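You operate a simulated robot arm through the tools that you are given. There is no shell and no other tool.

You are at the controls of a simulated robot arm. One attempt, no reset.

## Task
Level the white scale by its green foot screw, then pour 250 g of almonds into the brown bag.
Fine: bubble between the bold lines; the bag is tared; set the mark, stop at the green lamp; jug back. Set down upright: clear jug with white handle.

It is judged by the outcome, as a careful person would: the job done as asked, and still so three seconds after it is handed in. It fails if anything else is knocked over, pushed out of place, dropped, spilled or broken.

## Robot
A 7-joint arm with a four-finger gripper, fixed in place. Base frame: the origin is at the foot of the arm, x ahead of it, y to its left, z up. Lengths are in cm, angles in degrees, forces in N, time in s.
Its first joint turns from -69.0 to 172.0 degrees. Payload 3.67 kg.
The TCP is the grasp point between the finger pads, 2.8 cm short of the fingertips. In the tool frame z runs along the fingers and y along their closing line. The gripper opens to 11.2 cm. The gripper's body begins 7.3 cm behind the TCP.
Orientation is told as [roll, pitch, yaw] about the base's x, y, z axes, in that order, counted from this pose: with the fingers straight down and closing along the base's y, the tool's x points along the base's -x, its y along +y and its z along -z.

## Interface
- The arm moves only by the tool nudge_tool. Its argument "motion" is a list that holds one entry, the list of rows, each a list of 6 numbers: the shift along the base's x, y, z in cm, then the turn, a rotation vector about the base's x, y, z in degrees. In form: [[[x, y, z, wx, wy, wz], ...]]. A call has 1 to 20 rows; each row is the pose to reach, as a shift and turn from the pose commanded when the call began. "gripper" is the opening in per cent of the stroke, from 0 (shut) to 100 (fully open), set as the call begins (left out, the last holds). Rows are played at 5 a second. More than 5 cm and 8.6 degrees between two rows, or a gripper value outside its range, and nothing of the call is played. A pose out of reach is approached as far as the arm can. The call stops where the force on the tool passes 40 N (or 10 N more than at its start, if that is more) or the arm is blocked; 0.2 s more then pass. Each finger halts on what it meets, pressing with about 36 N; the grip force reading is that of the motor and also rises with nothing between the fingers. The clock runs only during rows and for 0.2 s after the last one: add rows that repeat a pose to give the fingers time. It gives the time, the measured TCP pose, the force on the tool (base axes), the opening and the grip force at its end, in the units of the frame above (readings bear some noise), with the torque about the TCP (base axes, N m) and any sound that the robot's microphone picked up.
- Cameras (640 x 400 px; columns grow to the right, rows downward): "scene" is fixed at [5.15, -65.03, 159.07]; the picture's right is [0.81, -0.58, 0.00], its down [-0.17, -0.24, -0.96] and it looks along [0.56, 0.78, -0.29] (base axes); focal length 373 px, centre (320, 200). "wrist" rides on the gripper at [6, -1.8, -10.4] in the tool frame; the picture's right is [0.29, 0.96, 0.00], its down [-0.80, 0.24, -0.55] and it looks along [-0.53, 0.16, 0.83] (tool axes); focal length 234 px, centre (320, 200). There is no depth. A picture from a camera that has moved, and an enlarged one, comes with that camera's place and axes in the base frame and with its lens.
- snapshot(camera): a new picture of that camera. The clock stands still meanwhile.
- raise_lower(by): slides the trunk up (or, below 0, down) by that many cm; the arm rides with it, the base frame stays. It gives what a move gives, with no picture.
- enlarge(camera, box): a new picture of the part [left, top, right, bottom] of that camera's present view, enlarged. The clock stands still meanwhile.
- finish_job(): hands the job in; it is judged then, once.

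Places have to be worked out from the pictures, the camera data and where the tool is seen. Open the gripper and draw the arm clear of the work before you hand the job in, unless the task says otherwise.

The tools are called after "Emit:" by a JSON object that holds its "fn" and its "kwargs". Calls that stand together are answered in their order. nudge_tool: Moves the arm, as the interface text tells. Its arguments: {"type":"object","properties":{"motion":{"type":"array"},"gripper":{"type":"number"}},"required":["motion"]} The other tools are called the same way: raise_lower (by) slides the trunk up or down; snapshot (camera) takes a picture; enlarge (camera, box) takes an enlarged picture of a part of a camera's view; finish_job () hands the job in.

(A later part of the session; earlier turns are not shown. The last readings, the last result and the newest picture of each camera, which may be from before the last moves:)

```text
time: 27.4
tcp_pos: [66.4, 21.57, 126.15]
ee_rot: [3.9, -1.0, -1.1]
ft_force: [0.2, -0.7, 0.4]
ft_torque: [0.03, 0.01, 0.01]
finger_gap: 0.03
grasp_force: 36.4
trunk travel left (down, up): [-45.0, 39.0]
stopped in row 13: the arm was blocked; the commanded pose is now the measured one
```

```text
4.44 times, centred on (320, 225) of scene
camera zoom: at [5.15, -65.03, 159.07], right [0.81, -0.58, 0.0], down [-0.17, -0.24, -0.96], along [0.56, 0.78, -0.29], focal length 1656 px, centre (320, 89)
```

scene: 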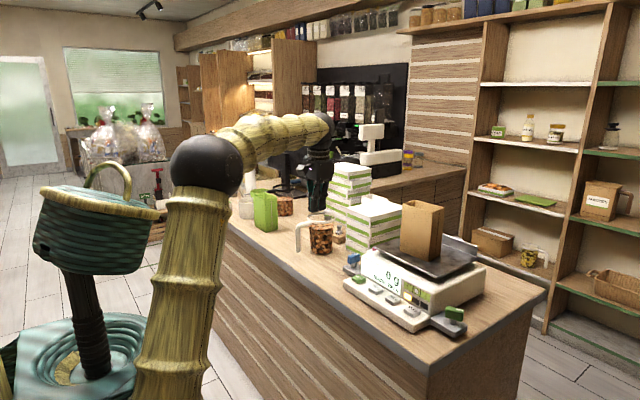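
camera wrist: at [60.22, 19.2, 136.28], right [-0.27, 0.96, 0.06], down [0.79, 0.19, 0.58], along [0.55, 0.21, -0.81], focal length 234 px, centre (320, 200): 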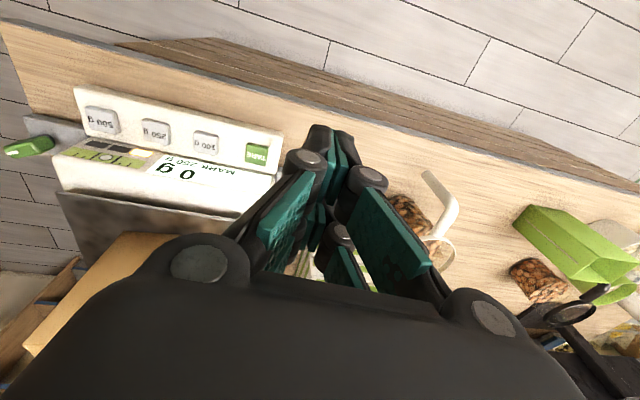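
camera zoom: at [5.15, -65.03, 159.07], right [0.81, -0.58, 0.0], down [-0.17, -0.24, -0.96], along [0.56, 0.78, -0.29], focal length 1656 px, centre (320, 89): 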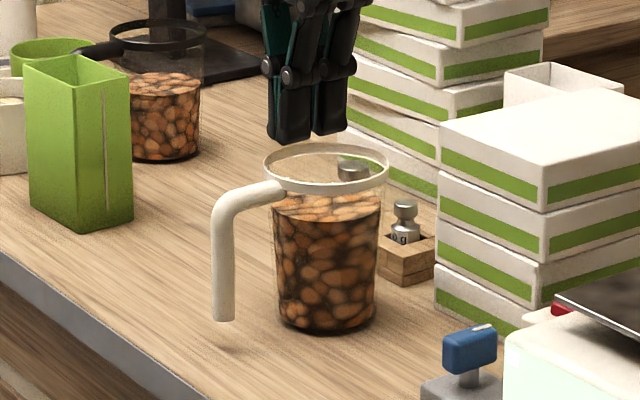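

The jug's handle rod is at about (75.5, 47.2), from z ≈ 98 to 109, and the jug axis is about (86, 47), so the handle points straight to -x. I'll pitch the tool to point forward and ~40° down, to grip the rod and later pour towards +x; first I level the wrist and start pitching here, pulling back a little.

Emit:
{"fn": "nudge_tool", "kwargs": {"motion": [[[-1, -1, 0, -3.9, 1, 1.1], [-2, -1, 0, -3.9, -6, 1.1], [-3, -1, 0, -3.9, -13, 1.1], [-4, -1, 0, -3.9, -20, 1.1], [-5, -1, 0, -3.9, -27, 1.1], [-6, -1, 0, -3.9, -34, 1.1], [-6, -1, 0, -3.9, -41, 1.1], [-6, -1, 0, -3.9, -48, 1.1], [-6, -1, 0, -3.9, -48, 1.1]]], "gripper": 60}}

Emit:
{"fn": "snapshot", "kwargs": {"camera": "wrist"}}

Emit:
{"fn": "snapshot", "kwargs": {"camera": "scene"}}

```text
time: 29.4
tcp_pos: [60.34, 20.9, 125.85]
ee_rot: [-1.1, -49.1, 2.4]
ft_force: [-0.5, -0.8, 0.4]
ft_torque: [-0.01, 0.01, 0.02]
finger_gap: 6.74
grasp_force: 0.1
trunk travel left (down, up): [-45.0, 39.0]
```

```text
taken
camera wrist: at [48.69, 18.75, 128.21], right [-0.21, 0.95, -0.23], down [0.1, 0.25, 0.96], along [0.97, 0.18, -0.15], focal length 234 px, centre (320, 200)
```

wrist: 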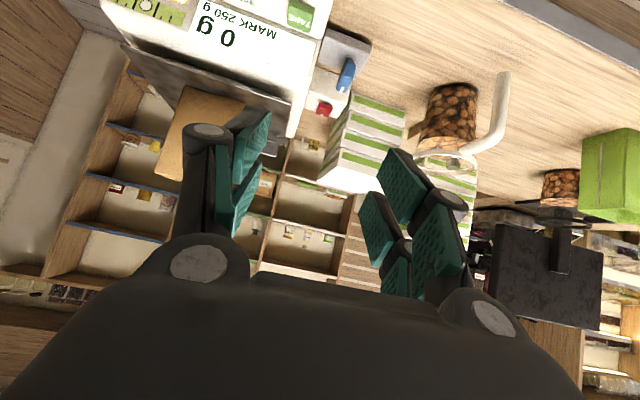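

```text
taken
```

scene: 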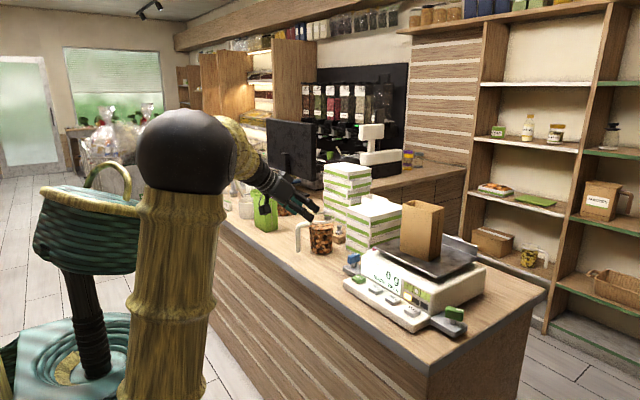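

Pitching works. Now I shift sideways (+26 in y) to be in front of the handle, lowering somewhat.

Emit:
{"fn": "nudge_tool", "kwargs": {"motion": [[[0, 4.4, 0, 0, 0, 0], [0, 8.8, 0, 0, 0, 0], [0, 13.2, 0, 0, 0, 0], [0, 17.6, 0, 0, 0, 0], [0, 22, 0, 0, 0, 0], [0, 26.3, 0, 0, 0, -1], [1, 26.3, -4, 1, 0, -2.4], [2, 26.3, -8, 1, 0, -2.4], [2, 26.3, -8, 1, 0, -2.4]]], "gripper": 60}}

Emit:
{"fn": "snapshot", "kwargs": {"camera": "wrist"}}

Emit:
{"fn": "snapshot", "kwargs": {"camera": "scene"}}

```text
time: 31.2
tcp_pos: [65.33, 40.64, 129.17]
ee_rot: [11.9, -49.8, -13.3]
ft_force: [1.2, 0.2, 0.0]
ft_torque: [0.02, -0.02, 0.0]
finger_gap: 6.73
grasp_force: 0.1
trunk travel left (down, up): [-45.0, 39.0]
stopped in row 8: the arm was blocked; the commanded pose is now the measured one
```

```text
taken
camera wrist: at [53.36, 39.5, 130.91], right [-0.11, 0.99, -0.09], down [0.09, 0.1, 0.99], along [0.99, 0.1, -0.1], focal length 234 px, centre (320, 200)
```

wrist: 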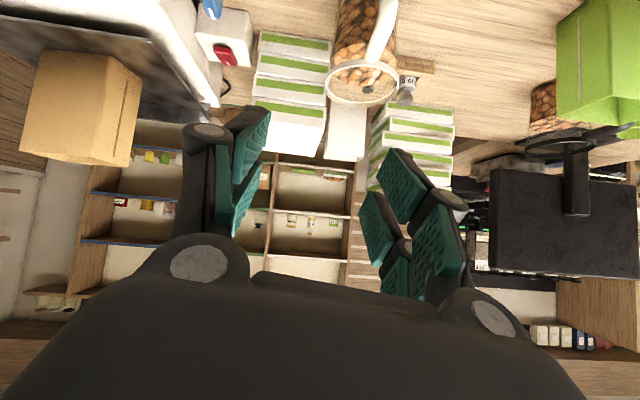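

```text
taken
```

scene: 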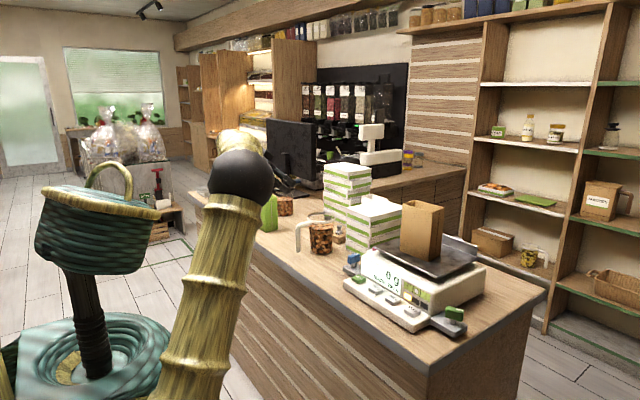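

The arm was blocked again, apparently by a joint limit as the tool must stay turned away from the arm's own direction. I'll let the tool yaw follow the arm's azimuth: first straighten the small roll error, then turn the tool +30° about z here.

Emit:
{"fn": "nudge_tool", "kwargs": {"motion": [[[0, 0, 0, -3.7, -0.2, 3], [0, 0, 0, -7.5, -0.3, 6.1], [0, 0, 0, -7.5, -0.3, 6.1]]]}}

Emit:
{"fn": "nudge_tool", "kwargs": {"motion": [[[0, 0, 0, 0, 0, 5], [0, 0, 0, 0, 0, 10], [0, 0, 0, 0, 0, 15], [0, 0, 0, 0, 0, 20], [0, 0, 0, 0, 0, 25], [0, 0, 0, 0, 0, 30], [0, 0, 0, 0, 0, 30]]]}}

Emit:
{"fn": "snapshot", "kwargs": {"camera": "scene"}}

Emit:
{"fn": "snapshot", "kwargs": {"camera": "wrist"}}

```text
time: 32.0
tcp_pos: [65.72, 39.66, 130.31]
ee_rot: [1.9, -50.9, -0.1]
ft_force: [-0.6, 0.1, 0.0]
ft_torque: [0.02, 0.03, -0.02]
finger_gap: 6.71
grasp_force: 0.1
trunk travel left (down, up): [-45.0, 39.0]
```

```text
time: 33.6
tcp_pos: [64.85, 41.12, 128.93]
ee_rot: [-0.4, -51.0, 32.5]
ft_force: [1.0, -0.1, 0.1]
ft_torque: [-0.03, 0.0, 0.01]
finger_gap: 6.7
grasp_force: 0.0
trunk travel left (down, up): [-45.0, 39.0]
```

```text
taken
```

scene: 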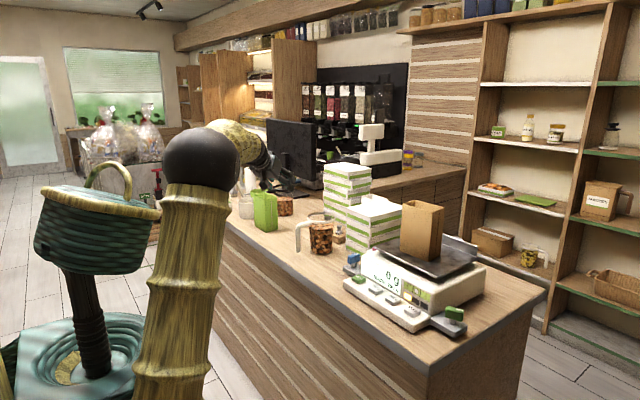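

```text
taken
camera wrist: at [55.81, 33.29, 130.78], right [-0.66, 0.71, -0.23], down [-0.07, 0.24, 0.97], along [0.74, 0.66, -0.11], focal length 234 px, centre (320, 200)
```

wrist: 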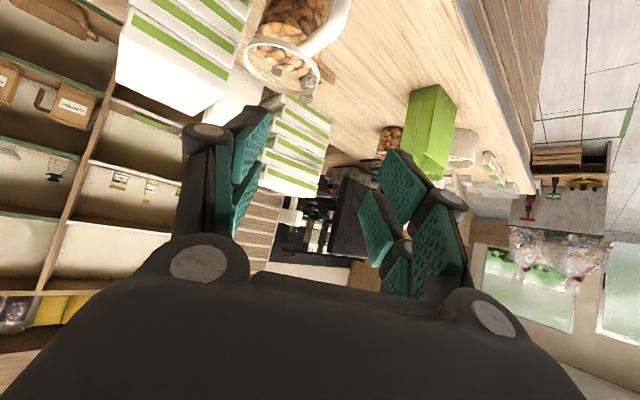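

With yaw 32° the arm sits freely. I'll use a yaw of about 22° and move down to a pre-grasp point ~11 cm behind the handle rod along the tool axis.

Emit:
{"fn": "nudge_tool", "kwargs": {"motion": [[[0.5, 0.5, -3.5, 0, 0, -2], [1, 1, -7, 0, 0, -4], [1.5, 1.5, -10.5, 0, 0, -6], [2, 2, -14, 0, 0, -8], [2.8, 2.9, -17.3, 0, 0, -10], [2.8, 2.9, -17.3, 0, 0, -10]]], "gripper": 55}}

Emit:
{"fn": "snapshot", "kwargs": {"camera": "scene"}}

Emit:
{"fn": "snapshot", "kwargs": {"camera": "wrist"}}

```text
time: 35.2
tcp_pos: [69.49, 39.99, 119.95]
ee_rot: [9.3, -54.0, 12.8]
ft_force: [0.5, -0.7, -0.9]
ft_torque: [0.04, 0.0, 0.01]
finger_gap: 6.15
grasp_force: 0.1
trunk travel left (down, up): [-45.0, 39.0]
stopped in row 6: the arm was blocked; the commanded pose is now the measured one
```

```text
taken
```

scene: 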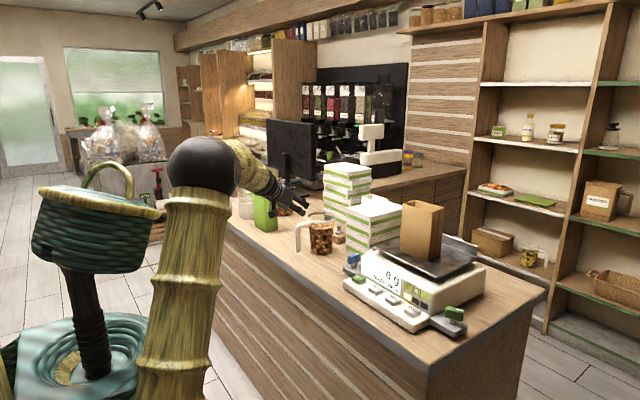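

```text
taken
camera wrist: at [59.01, 34.01, 121.03], right [-0.5, 0.86, -0.14], down [-0.04, 0.14, 0.99], along [0.87, 0.5, -0.04], focal length 234 px, centre (320, 200)
```

wrist: 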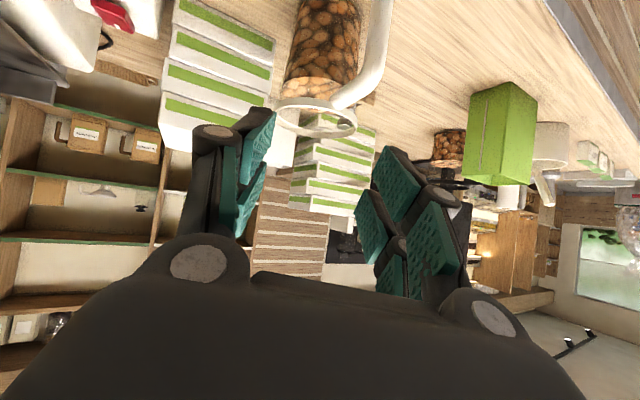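

The wrist hits a limit when the arm itself reaches down, so I'll lift back to the free height, straighten the roll, and instead lower with the trunk.

Emit:
{"fn": "nudge_tool", "kwargs": {"motion": [[[-1, 0.8, 3, -1.5, -0.6, 1.2], [-2, 1.6, 6, -3, -1.2, 2.4], [-3, 2.5, 9, -5, -2.2, 3.9], [-3, 2.5, 9, -5, -2.2, 3.9]]]}}

Emit:
{"fn": "raise_lower", "kwargs": {"by": -15}}

Emit:
{"fn": "snapshot", "kwargs": {"camera": "scene"}}

Emit:
{"fn": "snapshot", "kwargs": {"camera": "wrist"}}

```text
time: 36.4
tcp_pos: [68.71, 40.48, 128.49]
ee_rot: [5.4, -52.7, 19.3]
ft_force: [0.7, -0.6, -0.1]
ft_torque: [-0.01, 0.03, -0.01]
finger_gap: 6.17
grasp_force: 0.0
trunk travel left (down, up): [-45.0, 39.0]
stopped in row 4: the arm was blocked; the commanded pose is now the measured one
```

```text
time: 38.1
tcp_pos: [68.83, 40.64, 113.42]
ee_rot: [5.3, -52.7, 19.5]
ft_force: [-0.1, 0.3, 0.6]
ft_torque: [-0.04, -0.01, 0.03]
finger_gap: 6.18
grasp_force: 0.1
trunk travel left (down, up): [-30.0, 54.0]
```

```text
taken
```

scene: 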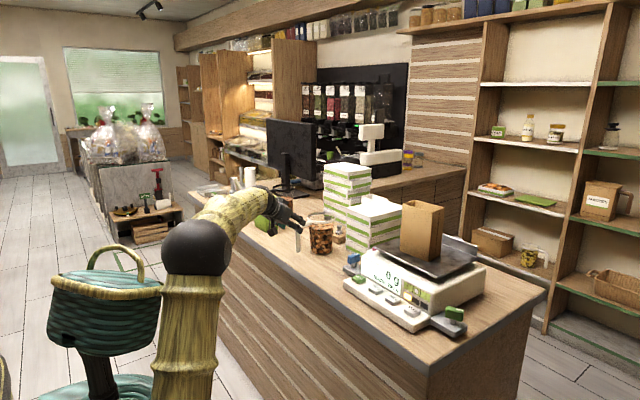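

```text
taken
camera wrist: at [58.52, 34.14, 114.87], right [-0.55, 0.82, -0.18], down [-0.04, 0.19, 0.98], along [0.84, 0.54, -0.07], focal length 234 px, centre (320, 200)
```

wrist: 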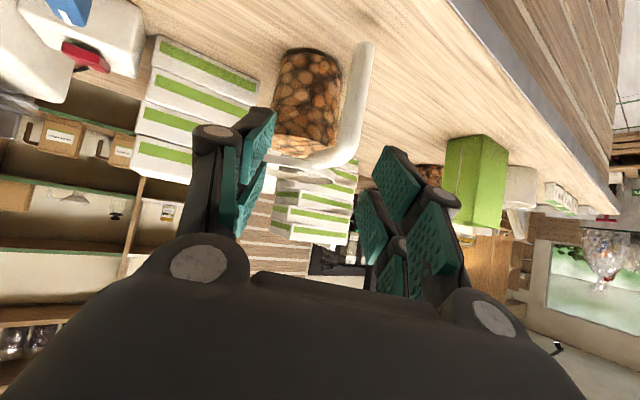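

With the trunk lower, the gripper is at jug height. I'll turn the tool a little more to the left (az ≈ 36°), fix the roll, and settle ~10 cm behind the rod along the tool axis.

Emit:
{"fn": "nudge_tool", "kwargs": {"motion": [[[0, 0.5, 0, -1.7, 0.6, 4], [0, 1, 0, -3.5, 1.2, 8], [0.3, 1.6, -0.5, -5.3, 1.8, 12.4], [0.6, 2.2, -1, -5.3, 1.8, 12.4], [0.6, 2.2, -1, -5.3, 1.8, 12.4]]]}}

Emit:
{"fn": "snapshot", "kwargs": {"camera": "wrist"}}

Emit:
{"fn": "enlarge", "kwargs": {"camera": "scene", "box": [220, 170, 360, 270]}}

```text
time: 39.4
tcp_pos: [69.13, 43.05, 112.39]
ee_rot: [-1.2, -48.6, 36.8]
ft_force: [-0.7, 0.7, 0.8]
ft_torque: [-0.02, 0.01, -0.02]
finger_gap: 6.14
grasp_force: 0.0
trunk travel left (down, up): [-30.0, 54.0]
```

```text
taken
camera wrist: at [60.64, 34.62, 114.76], right [-0.71, 0.66, -0.23], down [-0.06, 0.27, 0.96], along [0.7, 0.7, -0.15], focal length 234 px, centre (320, 200)
```

wrist: 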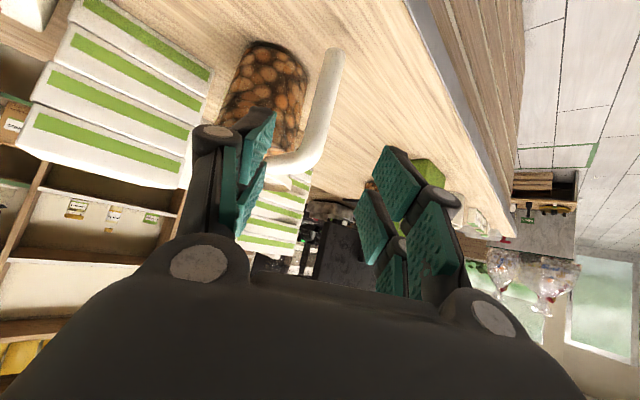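

```text
4.00 times, centred on (290, 220) of scene
camera zoom: at [5.15, -65.03, 159.07], right [0.81, -0.58, 0.0], down [-0.17, -0.24, -0.96], along [0.56, 0.78, -0.29], focal length 1490 px, centre (440, 120)
```

zoom: 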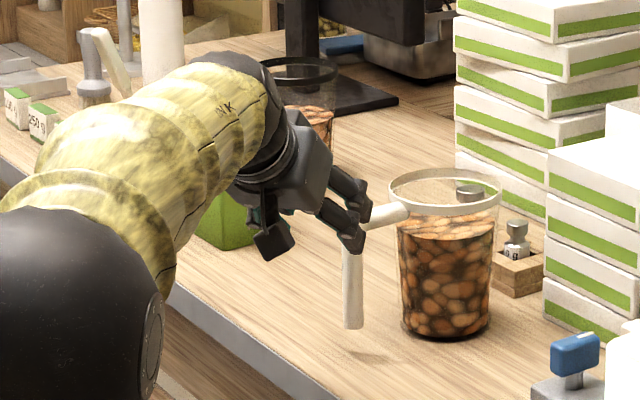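

Orientation is clean now; the rod lies at about (75.3, 47.0), just right of the tool axis. I approach along the tool axis to the rod with fingers open ~6 cm.

Emit:
{"fn": "nudge_tool", "kwargs": {"motion": [[[1.5, 0.8, -2.2, 0, 0, 0], [3, 1.8, -4.4, 0, 0, 0], [4.5, 2.8, -6.2, 0, 0, 0], [5.4, 3.4, -7, 0, 0, 0], [5.4, 3.4, -7, 0, 0, 0]]]}}

Emit:
{"fn": "snapshot", "kwargs": {"camera": "wrist"}}

Emit:
{"fn": "enlarge", "kwargs": {"camera": "scene", "box": [260, 180, 360, 270]}}

```text
time: 40.8
tcp_pos: [76.92, 40.02, 114.7]
ee_rot: [6.7, -53.4, 28.0]
ft_force: [-1.0, -1.0, 0.2]
ft_torque: [0.02, -0.01, 0.05]
finger_gap: 6.17
grasp_force: 0.1
trunk travel left (down, up): [-30.0, 54.0]
stopped in row 5: the arm was blocked; the commanded pose is now the measured one
```

```text
taken
camera wrist: at [68.09, 31.92, 115.87], right [-0.68, 0.72, -0.16], down [-0.07, 0.16, 0.98], along [0.73, 0.68, -0.06], focal length 234 px, centre (320, 200)
```

wrist: 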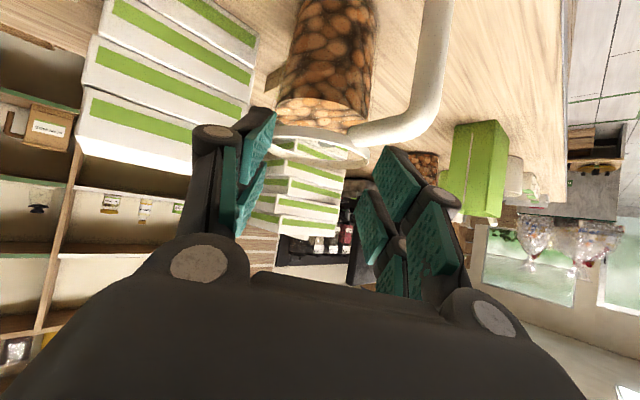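

```text
4.44 times, centred on (310, 225) of scene
camera zoom: at [5.15, -65.03, 159.07], right [0.81, -0.58, 0.0], down [-0.17, -0.24, -0.96], along [0.56, 0.78, -0.29], focal length 1656 px, centre (364, 89)
```

zoom: 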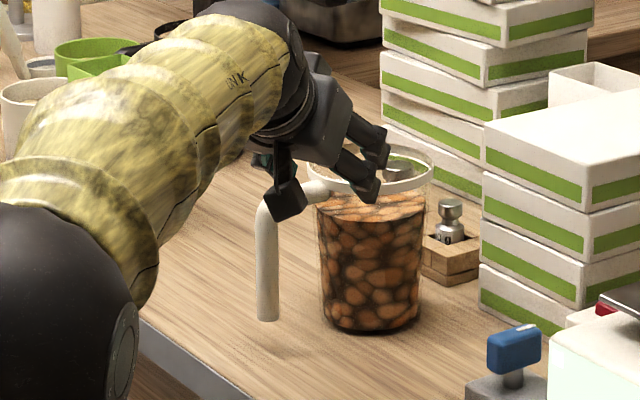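

The arm veered off (blocked again) and the gripper is now above the handle; tool force is nil. I need to see the whole arm to understand what blocks it.

Emit:
{"fn": "snapshot", "kwargs": {"camera": "scene"}}

Emit:
{"fn": "enlarge", "kwargs": {"camera": "scene", "box": [0, 180, 320, 400]}}

```text
taken
```

scene: 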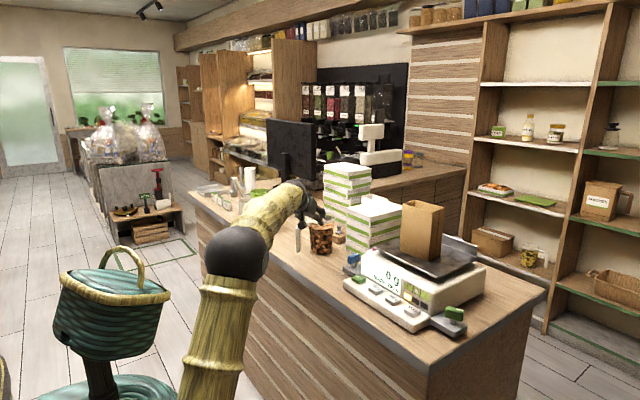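

```text
1.82 times, centred on (160, 290) of scene
camera zoom: at [5.15, -65.03, 159.07], right [0.81, -0.58, 0.0], down [-0.17, -0.24, -0.96], along [0.56, 0.78, -0.29], focal length 678 px, centre (611, 36)
```

zoom: 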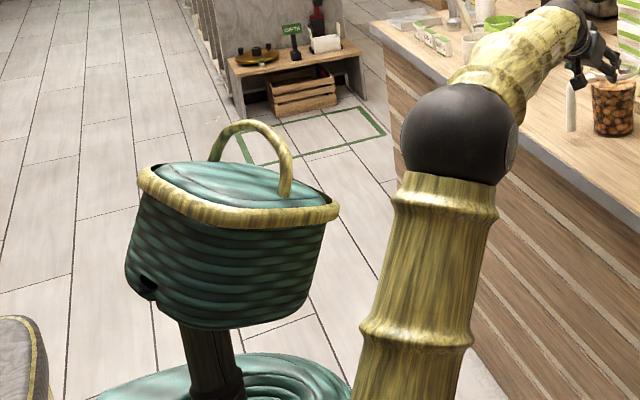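

It looks like the upper arm stands too steep, so the sideways motion is taken by an upper-arm joint that runs into its limit. I'll unwind: lift, straighten the roll, and swing back to the right; then raise the trunk so the upper arm leans forward, and swing left again with the tool yaw following.

Emit:
{"fn": "nudge_tool", "kwargs": {"motion": [[[-0.5, -0.5, 3, -1.6, -1.2, 1.5], [-1.5, -1, 6, -3.2, -2.4, 3], [-3, -1.5, 9, -3.2, -2.4, 3], [-3, -1.5, 9, -3.2, -2.4, 3]]]}}

Emit:
{"fn": "nudge_tool", "kwargs": {"motion": [[[-0.5, -4.5, 0, 0, 0, -4], [-1, -9, 0, 0, 0, -8], [-1.5, -13.5, 0, 0, 0, -12], [-2, -18, 0, 0, 0, -16], [-3, -22.5, 0, 0, 0, -20], [-4, -27, 0, 0, 0, -24], [-5, -31, 0, 0, 0, -28], [-5, -31, 0, 0, 0, -30]]]}}

Emit:
{"fn": "snapshot", "kwargs": {"camera": "scene"}}

```text
time: 41.8
tcp_pos: [73.81, 38.86, 123.1]
ee_rot: [-0.4, -53.4, 36.8]
ft_force: [0.0, -0.2, 0.5]
ft_torque: [-0.01, 0.01, 0.01]
finger_gap: 6.19
grasp_force: 0.2
trunk travel left (down, up): [-30.0, 54.0]
```

```text
time: 43.5
tcp_pos: [68.87, 7.88, 123.1]
ee_rot: [-0.4, -53.5, 6.8]
ft_force: [0.4, -0.5, -1.0]
ft_torque: [-0.01, 0.02, -0.03]
finger_gap: 6.16
grasp_force: 0.1
trunk travel left (down, up): [-30.0, 54.0]
```

```text
taken
```

scene: 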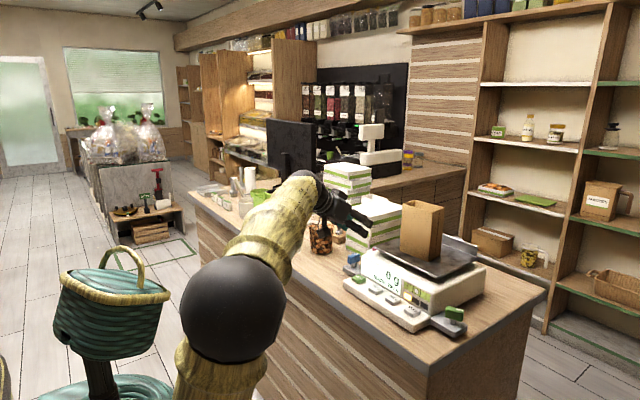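

The elbow has drifted far to the right, with the forearm angled left. I'll raise the trunk by 45 cm and then lower the tool by the arm, which leans the upper arm forward.

Emit:
{"fn": "raise_lower", "kwargs": {"by": 40}}

Emit:
{"fn": "nudge_tool", "kwargs": {"motion": [[[0, 0, -4, 0, 0, 0], [0, 0, -8, 0, 0, 0], [0, 0, -12, 0, 0, 0], [0, 0, -16, 0, 0, 0], [0, 0, -20, 0, 0, 0], [0, 0, -24, 0, 0, 0], [0, 0, -28, 0, 0, 0], [0, 0, -32, 0, 0, 0], [0, 0, -36, 0, 0, 0], [0, 0, -36, 0, 0, 0]]]}}

Emit:
{"fn": "snapshot", "kwargs": {"camera": "scene"}}

```text
time: 47.4
tcp_pos: [69.05, 7.74, 163.13]
ee_rot: [-0.3, -53.6, 6.8]
ft_force: [0.5, -0.6, -0.1]
ft_torque: [-0.01, 0.02, 0.01]
finger_gap: 6.16
grasp_force: 0.1
trunk travel left (down, up): [-70.0, 14.0]
```

```text
time: 49.6
tcp_pos: [68.72, 7.92, 127.32]
ee_rot: [-0.5, -53.6, 7.0]
ft_force: [-1.4, 0.7, 0.9]
ft_torque: [-0.02, 0.0, -0.04]
finger_gap: 6.16
grasp_force: 0.0
trunk travel left (down, up): [-70.0, 14.0]
```

```text
taken
```

scene: 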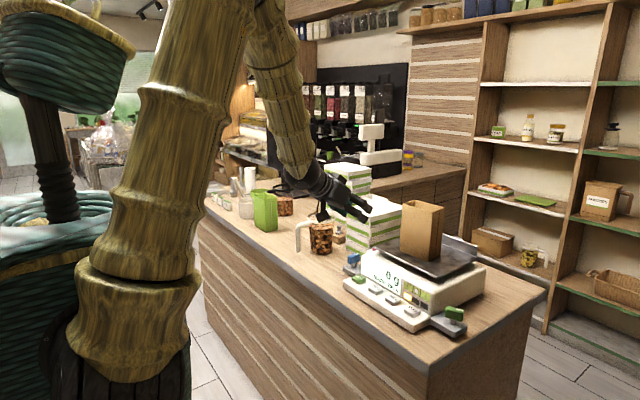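

Arm is now elbow-high. I'll extend forward to radius 80 first (z 127, clear of everything), then swing left along an arc with the tool yaw following.

Emit:
{"fn": "nudge_tool", "kwargs": {"motion": [[[3.6, 0.6, 0, 0, 0, 0], [7.2, 1.2, 0, 0, 0, 0], [10.7, 1.8, 0, 0, 0, 0], [10.4, 4.2, 0, 0, 0, 1.8], [10, 6.7, 0, 0, 0, 3.5], [9.5, 9.1, 0, 0, 0, 5.3], [8.9, 11.5, 0, 0, 0, 7], [8.3, 13.8, 0, 0, 0, 8.8], [7.6, 16.2, 0, 0, 0, 10.5], [6.8, 18.5, 0, 0, 0, 12.3], [6, 20.8, 0, 0, 0, 14], [5.1, 23, 0, 0, 0, 15.8], [4.1, 25.3, 0, 0, 0, 17.5], [3, 27.5, 0, 0, 0, 19.3], [1.9, 29.7, 0, 0, 0, 21], [0.7, 31.8, 0, 0, 0, 22.8], [-0.5, 33.9, 0, 0, 0, 24.5], [-0.5, 33.9, 0, 0, 0, 27], [-0.5, 33.9, 0, 0, 0, 27]]]}}

Emit:
{"fn": "snapshot", "kwargs": {"camera": "scene"}}

Emit:
{"fn": "snapshot", "kwargs": {"camera": "wrist"}}

```text
time: 53.8
tcp_pos: [71.75, 37.5, 134.29]
ee_rot: [9.7, -56.4, 22.5]
ft_force: [-0.2, -0.2, -0.1]
ft_torque: [0.05, -0.01, 0.0]
finger_gap: 6.17
grasp_force: 0.0
trunk travel left (down, up): [-70.0, 14.0]
stopped in row 19: the arm was blocked; the commanded pose is now the measured one
```

```text
taken
```

scene: 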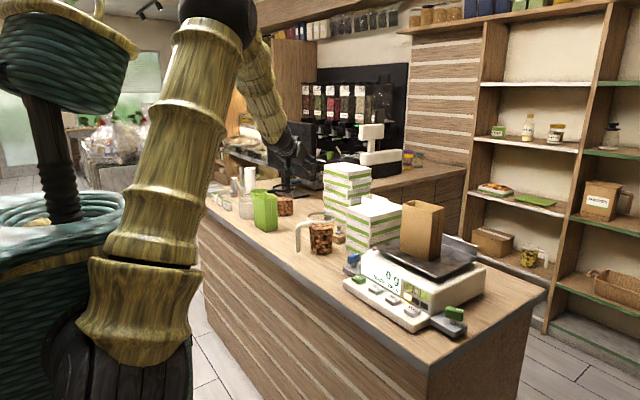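

```text
taken
camera wrist: at [62.42, 29.86, 134.79], right [-0.63, 0.76, -0.15], down [-0.1, 0.11, 0.99], along [0.77, 0.64, 0.01], focal length 234 px, centre (320, 200)
```

wrist: 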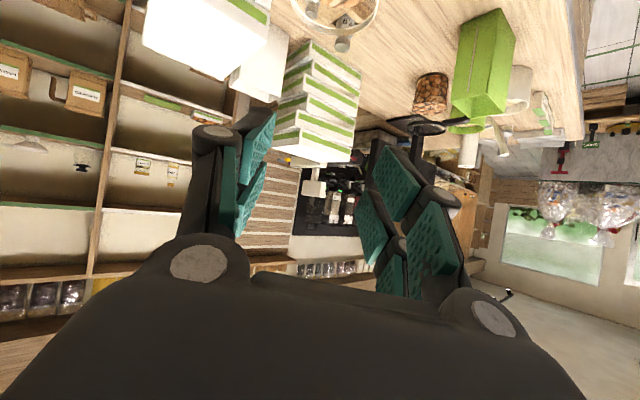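

The blocking seems to come when the upper arm must rise too steeply (folded arm, high wrist). With the trunk at the top and the tool low, the upper arm leans far less, so I'll raise the trunk fully, then lower the tool with the arm to z ≈ 113 while straightening its orientation.

Emit:
{"fn": "raise_lower", "kwargs": {"by": 13}}

Emit:
{"fn": "nudge_tool", "kwargs": {"motion": [[[0, 0, -4, 0, 0, 0], [0, 0, -8, 0, 0, 0], [0, 0, -12, -2, -1.5, 1.7], [0, 0, -16, -4.4, -3, 3.5], [0, 0, -20, -4.4, -3, 3.5], [0, 0, -24, -5.4, -1.5, 3.5], [0, 0, -28, -6.4, 0, 3.5], [-0.5, 0, -31, -7.9, 2.2, 3.5], [-1, 0, -34, -9.4, 4.5, 3.5], [-1, 0, -34, -9.4, 4.5, 3.5]]]}}

Emit:
{"fn": "snapshot", "kwargs": {"camera": "scene"}}

```text
time: 55.4
tcp_pos: [71.8, 37.61, 147.06]
ee_rot: [9.8, -56.5, 22.5]
ft_force: [0.1, 0.6, 0.5]
ft_torque: [0.04, -0.01, 0.01]
finger_gap: 6.16
grasp_force: 0.2
trunk travel left (down, up): [-83.0, 1.0]
```

```text
time: 57.6
tcp_pos: [70.67, 37.84, 113.0]
ee_rot: [-0.7, -47.9, 34.4]
ft_force: [0.0, -0.4, 0.0]
ft_torque: [-0.01, 0.02, 0.0]
finger_gap: 6.16
grasp_force: 0.0
trunk travel left (down, up): [-83.0, 1.0]
```

```text
taken
```

scene: 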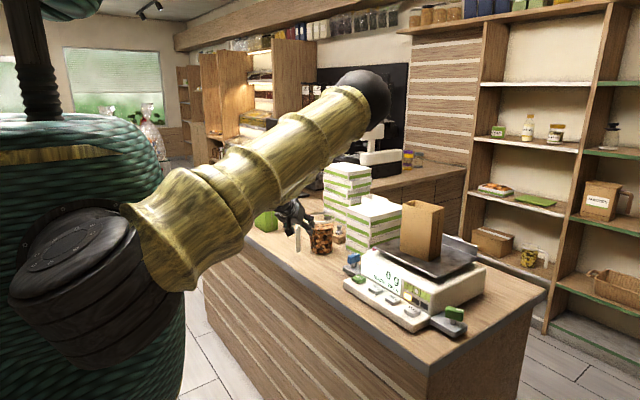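

Now the pose is reached exactly, with the elbow well forward. I'll go to the pre-grasp point behind the rod with a smaller tool yaw (~16°), which suits the pour.

Emit:
{"fn": "nudge_tool", "kwargs": {"motion": [[[-0.5, 1.5, 0, 0, 0, -4], [-1, 3, 0, 0, 0, -8], [-1.5, 4.5, 0, 0, 0, -12], [-2, 6, -0.5, 0, 0, -15], [-2.6, 7.3, -1, 0, 0, -18], [-2.6, 7.3, -1, 0, 0, -18]]]}}

Emit:
{"fn": "snapshot", "kwargs": {"camera": "wrist"}}

Emit:
{"fn": "enlarge", "kwargs": {"camera": "scene", "box": [240, 170, 360, 270]}}

```text
time: 59.0
tcp_pos: [67.94, 45.16, 111.87]
ee_rot: [-0.6, -47.9, 16.4]
ft_force: [-0.4, 0.1, -0.1]
ft_torque: [-0.01, -0.01, 0.01]
finger_gap: 6.17
grasp_force: 0.0
trunk travel left (down, up): [-83.0, 1.0]
```

```text
taken
camera wrist: at [57.2, 40.12, 114.45], right [-0.45, 0.87, -0.22], down [0.05, 0.27, 0.96], along [0.89, 0.42, -0.17], focal length 234 px, centre (320, 200)
```

wrist: 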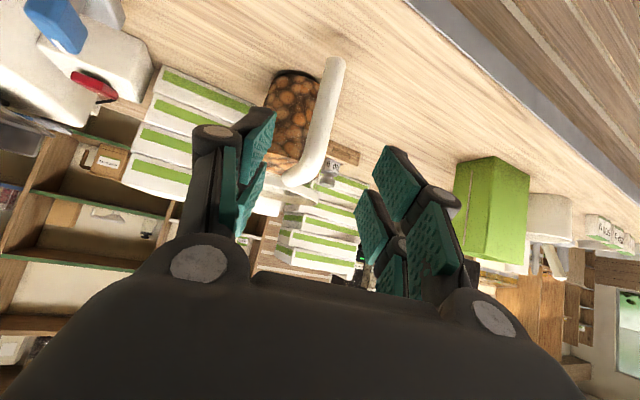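

```text
4.00 times, centred on (300, 220) of scene
camera zoom: at [5.15, -65.03, 159.07], right [0.81, -0.58, 0.0], down [-0.17, -0.24, -0.96], along [0.56, 0.78, -0.29], focal length 1490 px, centre (400, 120)
```

zoom: 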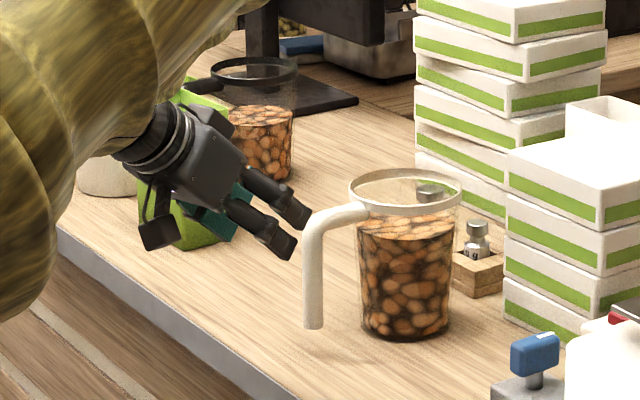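

Free at 16° yaw as well. I'll turn to nearly 0° so the tool, handle and pour direction line up, staying behind the rod.

Emit:
{"fn": "nudge_tool", "kwargs": {"motion": [[[0, 0.6, 0, 0, 0, -5], [0, 1.2, 0, 0, 0, -10], [0, 1.8, 0, 0, 0, -14.5], [0, 1.8, 0, 0, 0, -14.5]]]}}

Emit:
{"fn": "snapshot", "kwargs": {"camera": "wrist"}}

Emit:
{"fn": "snapshot", "kwargs": {"camera": "scene"}}

```text
time: 60.0
tcp_pos: [67.93, 47.0, 112.05]
ee_rot: [-0.6, -47.9, 1.8]
ft_force: [0.4, -0.1, 0.3]
ft_torque: [0.02, -0.01, 0.01]
finger_gap: 6.17
grasp_force: 0.1
trunk travel left (down, up): [-83.0, 1.0]
```

```text
taken
camera wrist: at [56.32, 44.83, 114.58], right [-0.22, 0.95, -0.22], down [0.12, 0.25, 0.96], along [0.97, 0.18, -0.17], focal length 234 px, centre (320, 200)
```

wrist: 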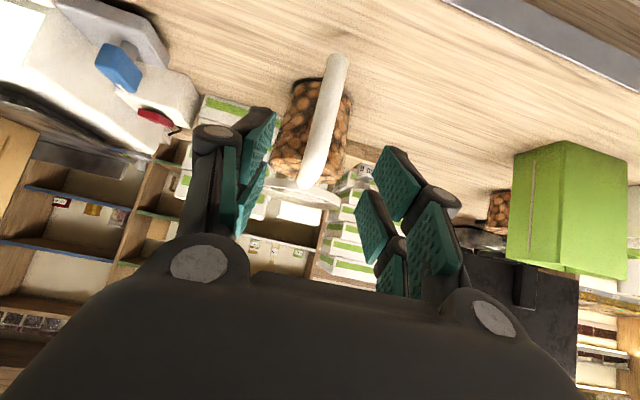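

```text
taken
```

scene: 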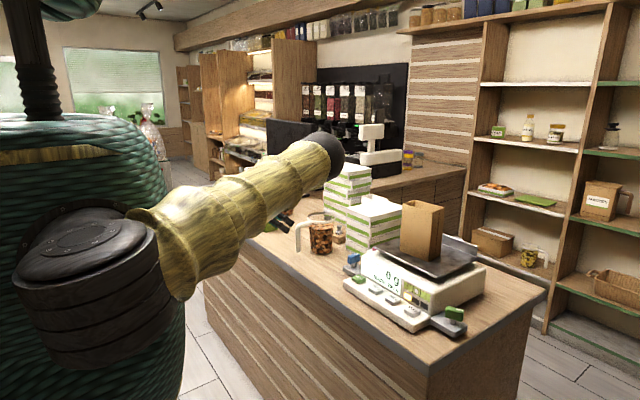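

Everything lines up: the rod's y ≈ 47.3, x ≈ 75.7. I approach along the tool axis, most of the way first.

Emit:
{"fn": "nudge_tool", "kwargs": {"motion": [[[1.5, 0.1, -1.6, 0, 0, 0], [3, 0.2, -3.2, 0, 0, 0], [4.5, 0.3, -4.8, 0, 0, 0], [5.5, 0.3, -5.8, 0, 0, 0], [5.5, 0.3, -5.8, 0, 0, 0]]]}}

Emit:
{"fn": "snapshot", "kwargs": {"camera": "wrist"}}

Emit:
{"fn": "enlarge", "kwargs": {"camera": "scene", "box": [260, 190, 350, 265]}}

```text
time: 61.2
tcp_pos: [73.46, 47.26, 106.13]
ee_rot: [-0.6, -47.8, 1.9]
ft_force: [0.2, -1.2, -0.2]
ft_torque: [0.0, 0.0, -0.02]
finger_gap: 6.15
grasp_force: 0.0
trunk travel left (down, up): [-83.0, 1.0]
```

```text
taken
camera wrist: at [61.82, 45.22, 108.75], right [-0.22, 0.95, -0.22], down [0.12, 0.25, 0.96], along [0.97, 0.18, -0.17], focal length 234 px, centre (320, 200)
```

wrist: 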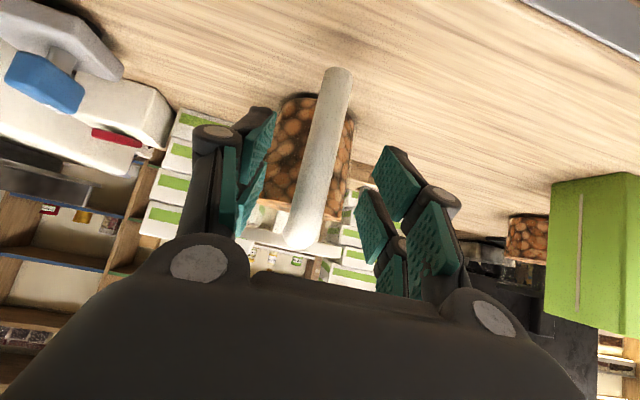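

```text
5.33 times, centred on (305, 228) of scene
camera zoom: at [5.15, -65.03, 159.07], right [0.81, -0.58, 0.0], down [-0.17, -0.24, -0.96], along [0.56, 0.78, -0.29], focal length 1987 px, centre (400, 53)
```

zoom: 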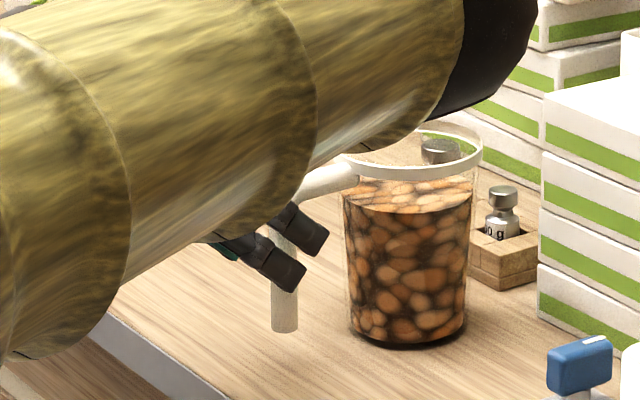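

The rod sits between the fingers. I advance the last ~3 cm and close on it.

Emit:
{"fn": "nudge_tool", "kwargs": {"motion": [[[1.2, -0.05, -1, 0, 0, 0], [2.3, -0.1, -1.9, 0, 0, 0], [2.3, -0.1, -1.9, 0, 0, 0]]]}}

Emit:
{"fn": "nudge_tool", "kwargs": {"motion": [[[0, 0, 0, 0, 0, 0], [0, 0, 0, 0, 0, 0], [0, 0, 0, 0, 0, 0]]], "gripper": 0}}

Emit:
{"fn": "snapshot", "kwargs": {"camera": "wrist"}}

Emit:
{"fn": "enlarge", "kwargs": {"camera": "scene", "box": [260, 190, 350, 265]}}

```text
time: 62.0
tcp_pos: [75.81, 47.1, 104.28]
ee_rot: [-0.6, -48.0, 1.9]
ft_force: [-0.7, 1.0, 0.0]
ft_torque: [-0.02, -0.01, 0.01]
finger_gap: 6.18
grasp_force: 0.0
trunk travel left (down, up): [-83.0, 1.0]
```

```text
time: 62.8
tcp_pos: [75.88, 47.09, 104.32]
ee_rot: [-0.7, -47.9, 1.9]
ft_force: [-0.4, 0.2, -0.5]
ft_torque: [0.21, -0.02, 0.0]
finger_gap: 1.91
grasp_force: 36.0
trunk travel left (down, up): [-83.0, 1.0]
```

```text
taken
camera wrist: at [64.16, 45.03, 106.81], right [-0.22, 0.95, -0.22], down [0.12, 0.25, 0.96], along [0.97, 0.18, -0.17], focal length 234 px, centre (320, 200)
```

wrist: 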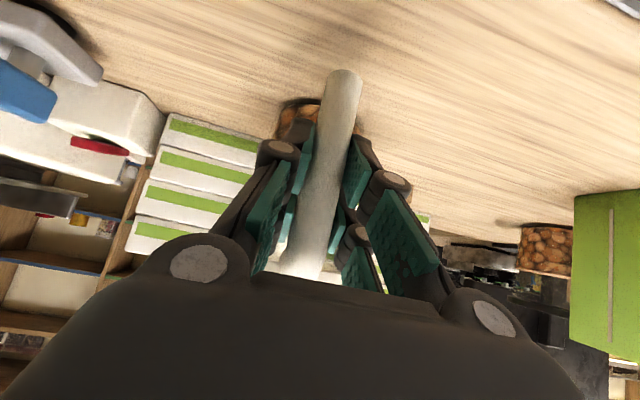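

```text
5.33 times, centred on (305, 228) of scene
camera zoom: at [5.15, -65.03, 159.07], right [0.81, -0.58, 0.0], down [-0.17, -0.24, -0.96], along [0.56, 0.78, -0.29], focal length 1987 px, centre (400, 53)
```

zoom: 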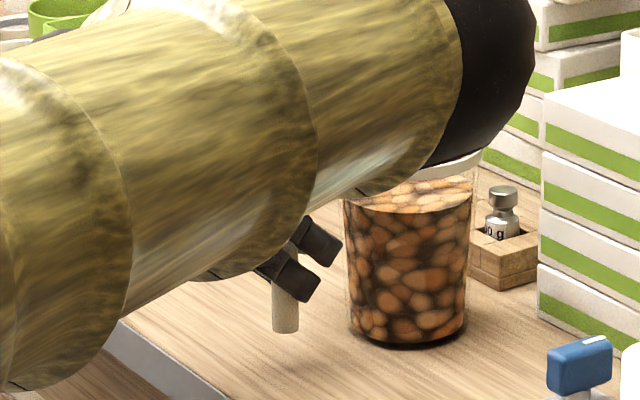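

Rod is gripped (gap 1.9 cm). I'll lift 1.5 cm to test the hold and the weight.

Emit:
{"fn": "nudge_tool", "kwargs": {"motion": [[[0, 0, 0.4, 0, 0, 0], [0, 0, 0.8, 0, 0, 0], [0, 0, 1.5, 0, 0, 0], [0, 0, 1.5, 0, 0, 0]]]}}

Emit:
{"fn": "snapshot", "kwargs": {"camera": "wrist"}}

Emit:
{"fn": "enlarge", "kwargs": {"camera": "scene", "box": [260, 190, 350, 265]}}

```text
time: 63.8
tcp_pos: [75.79, 47.25, 105.54]
ee_rot: [-0.6, -47.8, 1.9]
ft_force: [-0.6, 0.9, -5.0]
ft_torque: [0.0, 0.61, -0.02]
finger_gap: 1.89
grasp_force: 36.1
trunk travel left (down, up): [-83.0, 1.0]
```

```text
taken
camera wrist: at [64.19, 45.11, 108.2], right [-0.22, 0.95, -0.22], down [0.12, 0.25, 0.96], along [0.97, 0.18, -0.17], focal length 234 px, centre (320, 200)
```

wrist: 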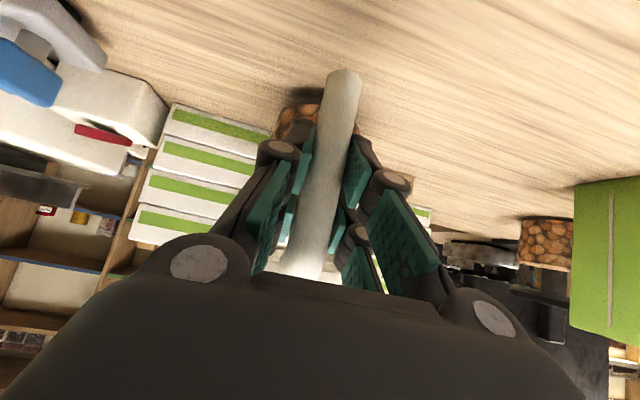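

```text
5.33 times, centred on (305, 228) of scene
camera zoom: at [5.15, -65.03, 159.07], right [0.81, -0.58, 0.0], down [-0.17, -0.24, -0.96], along [0.56, 0.78, -0.29], focal length 1987 px, centre (400, 53)
```

zoom: 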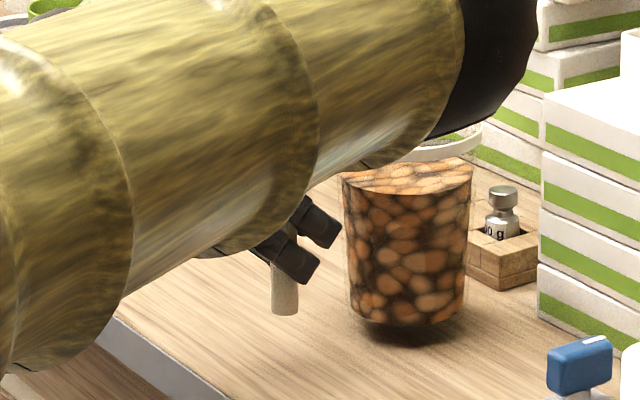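

The jug is up (~0.5 kg) and the grip holds; the contents' surface looks slightly slanted. I'll lift further slowly and check that the jug is not slipping in tilt.

Emit:
{"fn": "nudge_tool", "kwargs": {"motion": [[[0, 0, 1, 0, 0, 0], [0, 0, 2, 0, 0, 0], [0, 0, 3, 0, 0, 0], [0, 0, 4, 0, 0, 0], [0, 0, 5, 0, 0, 0], [0, 0, 5, 0, 0, 0], [0, 0, 5, 0, 0, 0]]]}}

Emit:
{"fn": "snapshot", "kwargs": {"camera": "wrist"}}

Emit:
{"fn": "enlarge", "kwargs": {"camera": "scene", "box": [260, 180, 370, 265]}}

```text
time: 65.4
tcp_pos: [75.92, 47.16, 110.67]
ee_rot: [-0.6, -47.8, 2.0]
ft_force: [0.3, 0.0, -5.7]
ft_torque: [0.03, 0.58, 0.0]
finger_gap: 1.92
grasp_force: 35.8
trunk travel left (down, up): [-83.0, 1.0]
```

```text
taken
camera wrist: at [64.22, 45.06, 113.25], right [-0.22, 0.95, -0.22], down [0.12, 0.25, 0.96], along [0.97, 0.18, -0.17], focal length 234 px, centre (320, 200)
```

wrist: 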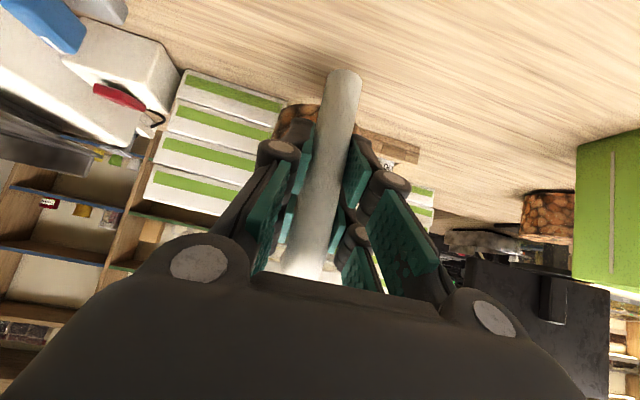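

```text
4.71 times, centred on (315, 222) of scene
camera zoom: at [5.15, -65.03, 159.07], right [0.81, -0.58, 0.0], down [-0.17, -0.24, -0.96], along [0.56, 0.78, -0.29], focal length 1754 px, centre (344, 94)
```

zoom: 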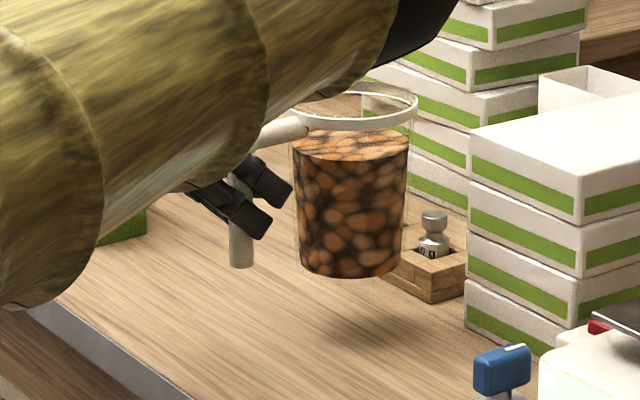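

The jug hangs essentially upright, ~0.58 kg. Next: lift to clear the boxes and bag, slowly.

Emit:
{"fn": "nudge_tool", "kwargs": {"motion": [[[0, 0, 1, 0, 0, 0], [0, 0, 2.5, 0, 0, 0], [0, 0, 4.5, 0, 0, 0], [0, 0, 6.5, 0, 0, 0], [0, 0, 8.5, 0, 0, 0], [0, 0, 10.5, 0, 0, 0], [0, 0, 12.5, 0, 0, 0], [0, 0, 14.5, 0, 0, 0], [0, 0, 16.5, 0, 0, 0], [0, 0, 18.5, 0, 0, 0], [0, 0, 20, 0, 0, 0], [0, 0, 21, 0, 0, 0], [0, 0, 21, 0, 0, 0]]]}}

Emit:
{"fn": "snapshot", "kwargs": {"camera": "scene"}}

```text
time: 68.2
tcp_pos: [75.93, 47.07, 131.55]
ee_rot: [-0.6, -47.8, 1.9]
ft_force: [0.6, 0.0, -5.8]
ft_torque: [-0.03, 0.66, -0.01]
finger_gap: 1.88
grasp_force: 36.3
trunk travel left (down, up): [-83.0, 1.0]
```

```text
taken
```

scene: 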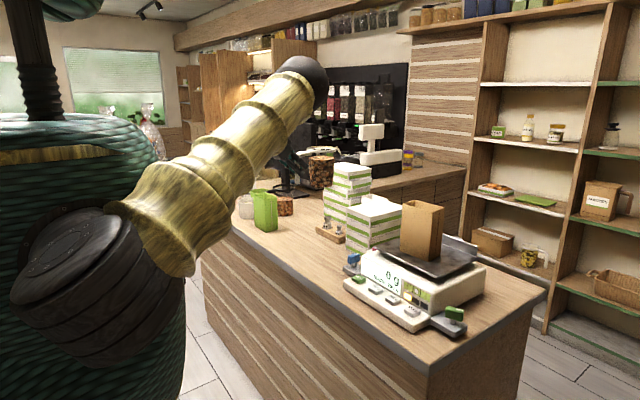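

Clear of everything. Now a smooth sideways carry to y ≈ 5.8, keeping the jug in front (x side) of the bag.

Emit:
{"fn": "nudge_tool", "kwargs": {"motion": [[[0, -1, 0, 0, 0, 0], [-0.2, -3, 0, 0, 0, 0], [-0.4, -6, 0, 0, 0, 0], [-0.7, -9, 0, 0, 0, 0], [-1, -12, 0, 0, 0, 0], [-1.3, -15, 0, 0, 0, 0], [-1.6, -18, 0, 0, 0, 0], [-1.9, -21, 0, 0, 0, 0], [-2.2, -24, 0, 0, 0, 0], [-2.5, -27, 0, 0, 0, 0], [-2.7, -30, 0, 0, 0, 0], [-2.9, -33, 0, 0, 0, 0], [-3.1, -36, 0, 0, 0, 0], [-3.3, -38.5, 0, 0, 0, 0], [-3.4, -40.5, 0, 0, 0, 0], [-3.4, -41.3, 0, 0, 0, 0], [-3.4, -41.3, 0, 0, 0, 0]]]}}

Emit:
{"fn": "snapshot", "kwargs": {"camera": "scene"}}

Emit:
{"fn": "snapshot", "kwargs": {"camera": "wrist"}}

```text
time: 69.4
tcp_pos: [75.97, 32.65, 123.0]
ee_rot: [3.1, -38.4, -3.5]
ft_force: [-0.1, -0.2, -5.7]
ft_torque: [0.02, 0.63, 0.0]
finger_gap: 1.9
grasp_force: 36.2
trunk travel left (down, up): [-83.0, 1.0]
stopped in row 6: the arm was blocked; the commanded pose is now the measured one
```

```text
taken
```

scene: 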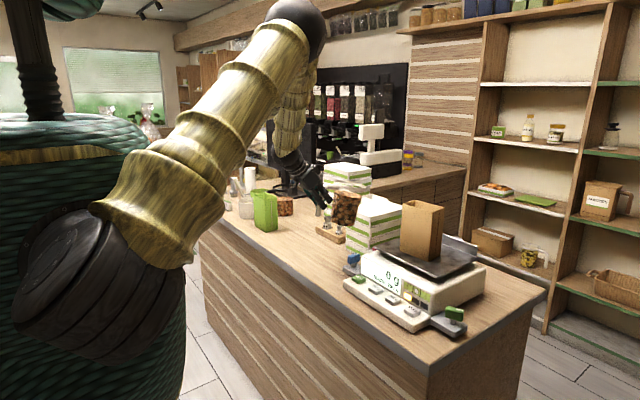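

```text
taken
camera wrist: at [64.82, 30.98, 127.35], right [-0.2, 0.97, -0.14], down [0.29, 0.19, 0.94], along [0.94, 0.15, -0.32], focal length 234 px, centre (320, 200)
```

wrist: 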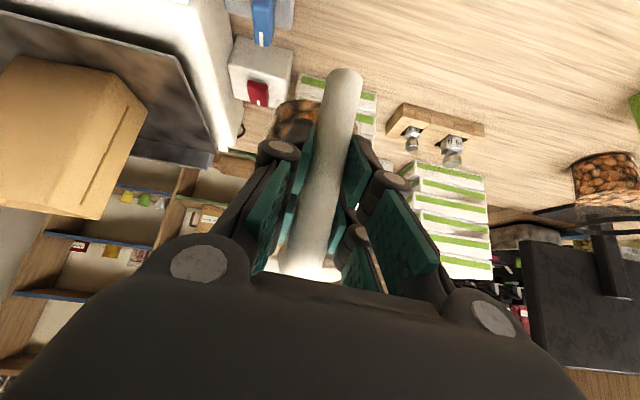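

The arm got blocked midway; the jug sank to base z ≈ 115 and tilted ~10° forward, still clear of everything. Let me look closely before correcting.

Emit:
{"fn": "enlarge", "kwargs": {"camera": "scene", "box": [200, 0, 420, 260]}}

Emit:
{"fn": "enlarge", "kwargs": {"camera": "scene", "box": [290, 150, 410, 260]}}

```text
1.54 times, centred on (310, 130) of scene
camera zoom: at [5.15, -65.03, 159.07], right [0.81, -0.58, 0.0], down [-0.17, -0.24, -0.96], along [0.56, 0.78, -0.29], focal length 573 px, centre (335, 308)
```

zoom: 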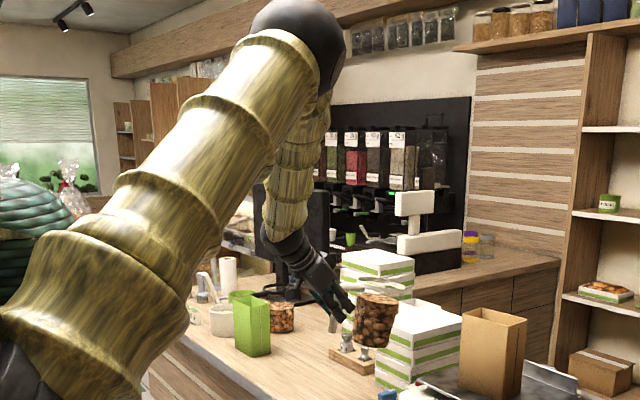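

```text
3.64 times, centred on (350, 205) of scene
camera zoom: at [5.15, -65.03, 159.07], right [0.81, -0.58, 0.0], down [-0.17, -0.24, -0.96], along [0.56, 0.78, -0.29], focal length 1355 px, centre (211, 182)
```

zoom: 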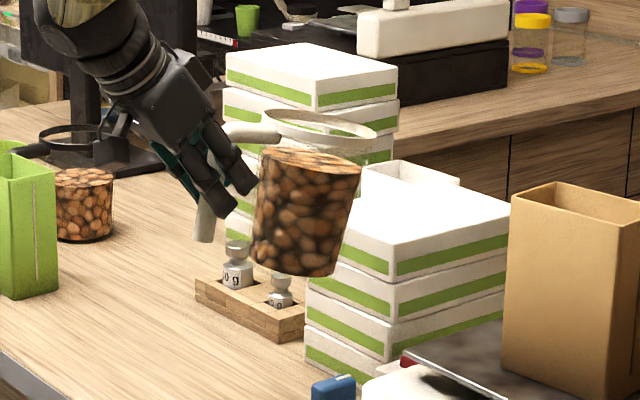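

I suspect the wrist passes close to a straight (singular) posture there and needs slower motion. I'll recover gently: small steps up while restoring the jug's upright attitude.

Emit:
{"fn": "nudge_tool", "kwargs": {"motion": [[[0, 0, 0.5, -0.5, -1.2, 0.6], [0, 0, 1, -1, -2.4, 1.2], [0, 0, 1.5, -1.5, -3.6, 1.8], [0, 0, 2, -2, -4.8, 2.4], [0, 0, 2.5, -2.5, -6, 3], [0, 0, 3, -3, -7, 3.5], [0, 0, 3, -3, -7, 3.5]]]}}

Emit:
{"fn": "snapshot", "kwargs": {"camera": "scene"}}

```text
time: 71.2
tcp_pos: [77.93, 29.66, 123.47]
ee_rot: [3.2, -40.9, -3.2]
ft_force: [0.3, -0.1, -5.2]
ft_torque: [0.04, 0.6, -0.02]
finger_gap: 1.89
grasp_force: 36.2
trunk travel left (down, up): [-83.0, 1.0]
stopped in row 7: the arm was blocked; the commanded pose is now the measured one
```

```text
taken
```

scene: 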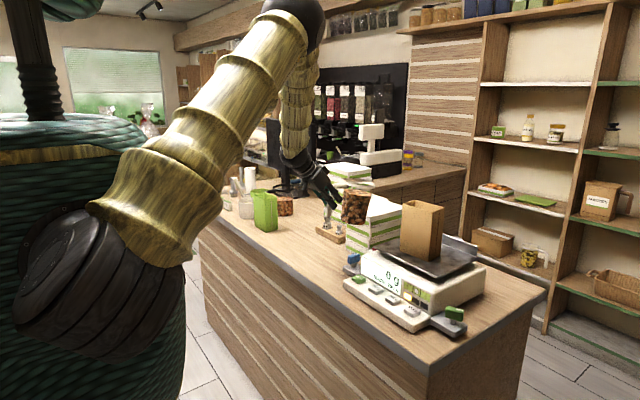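

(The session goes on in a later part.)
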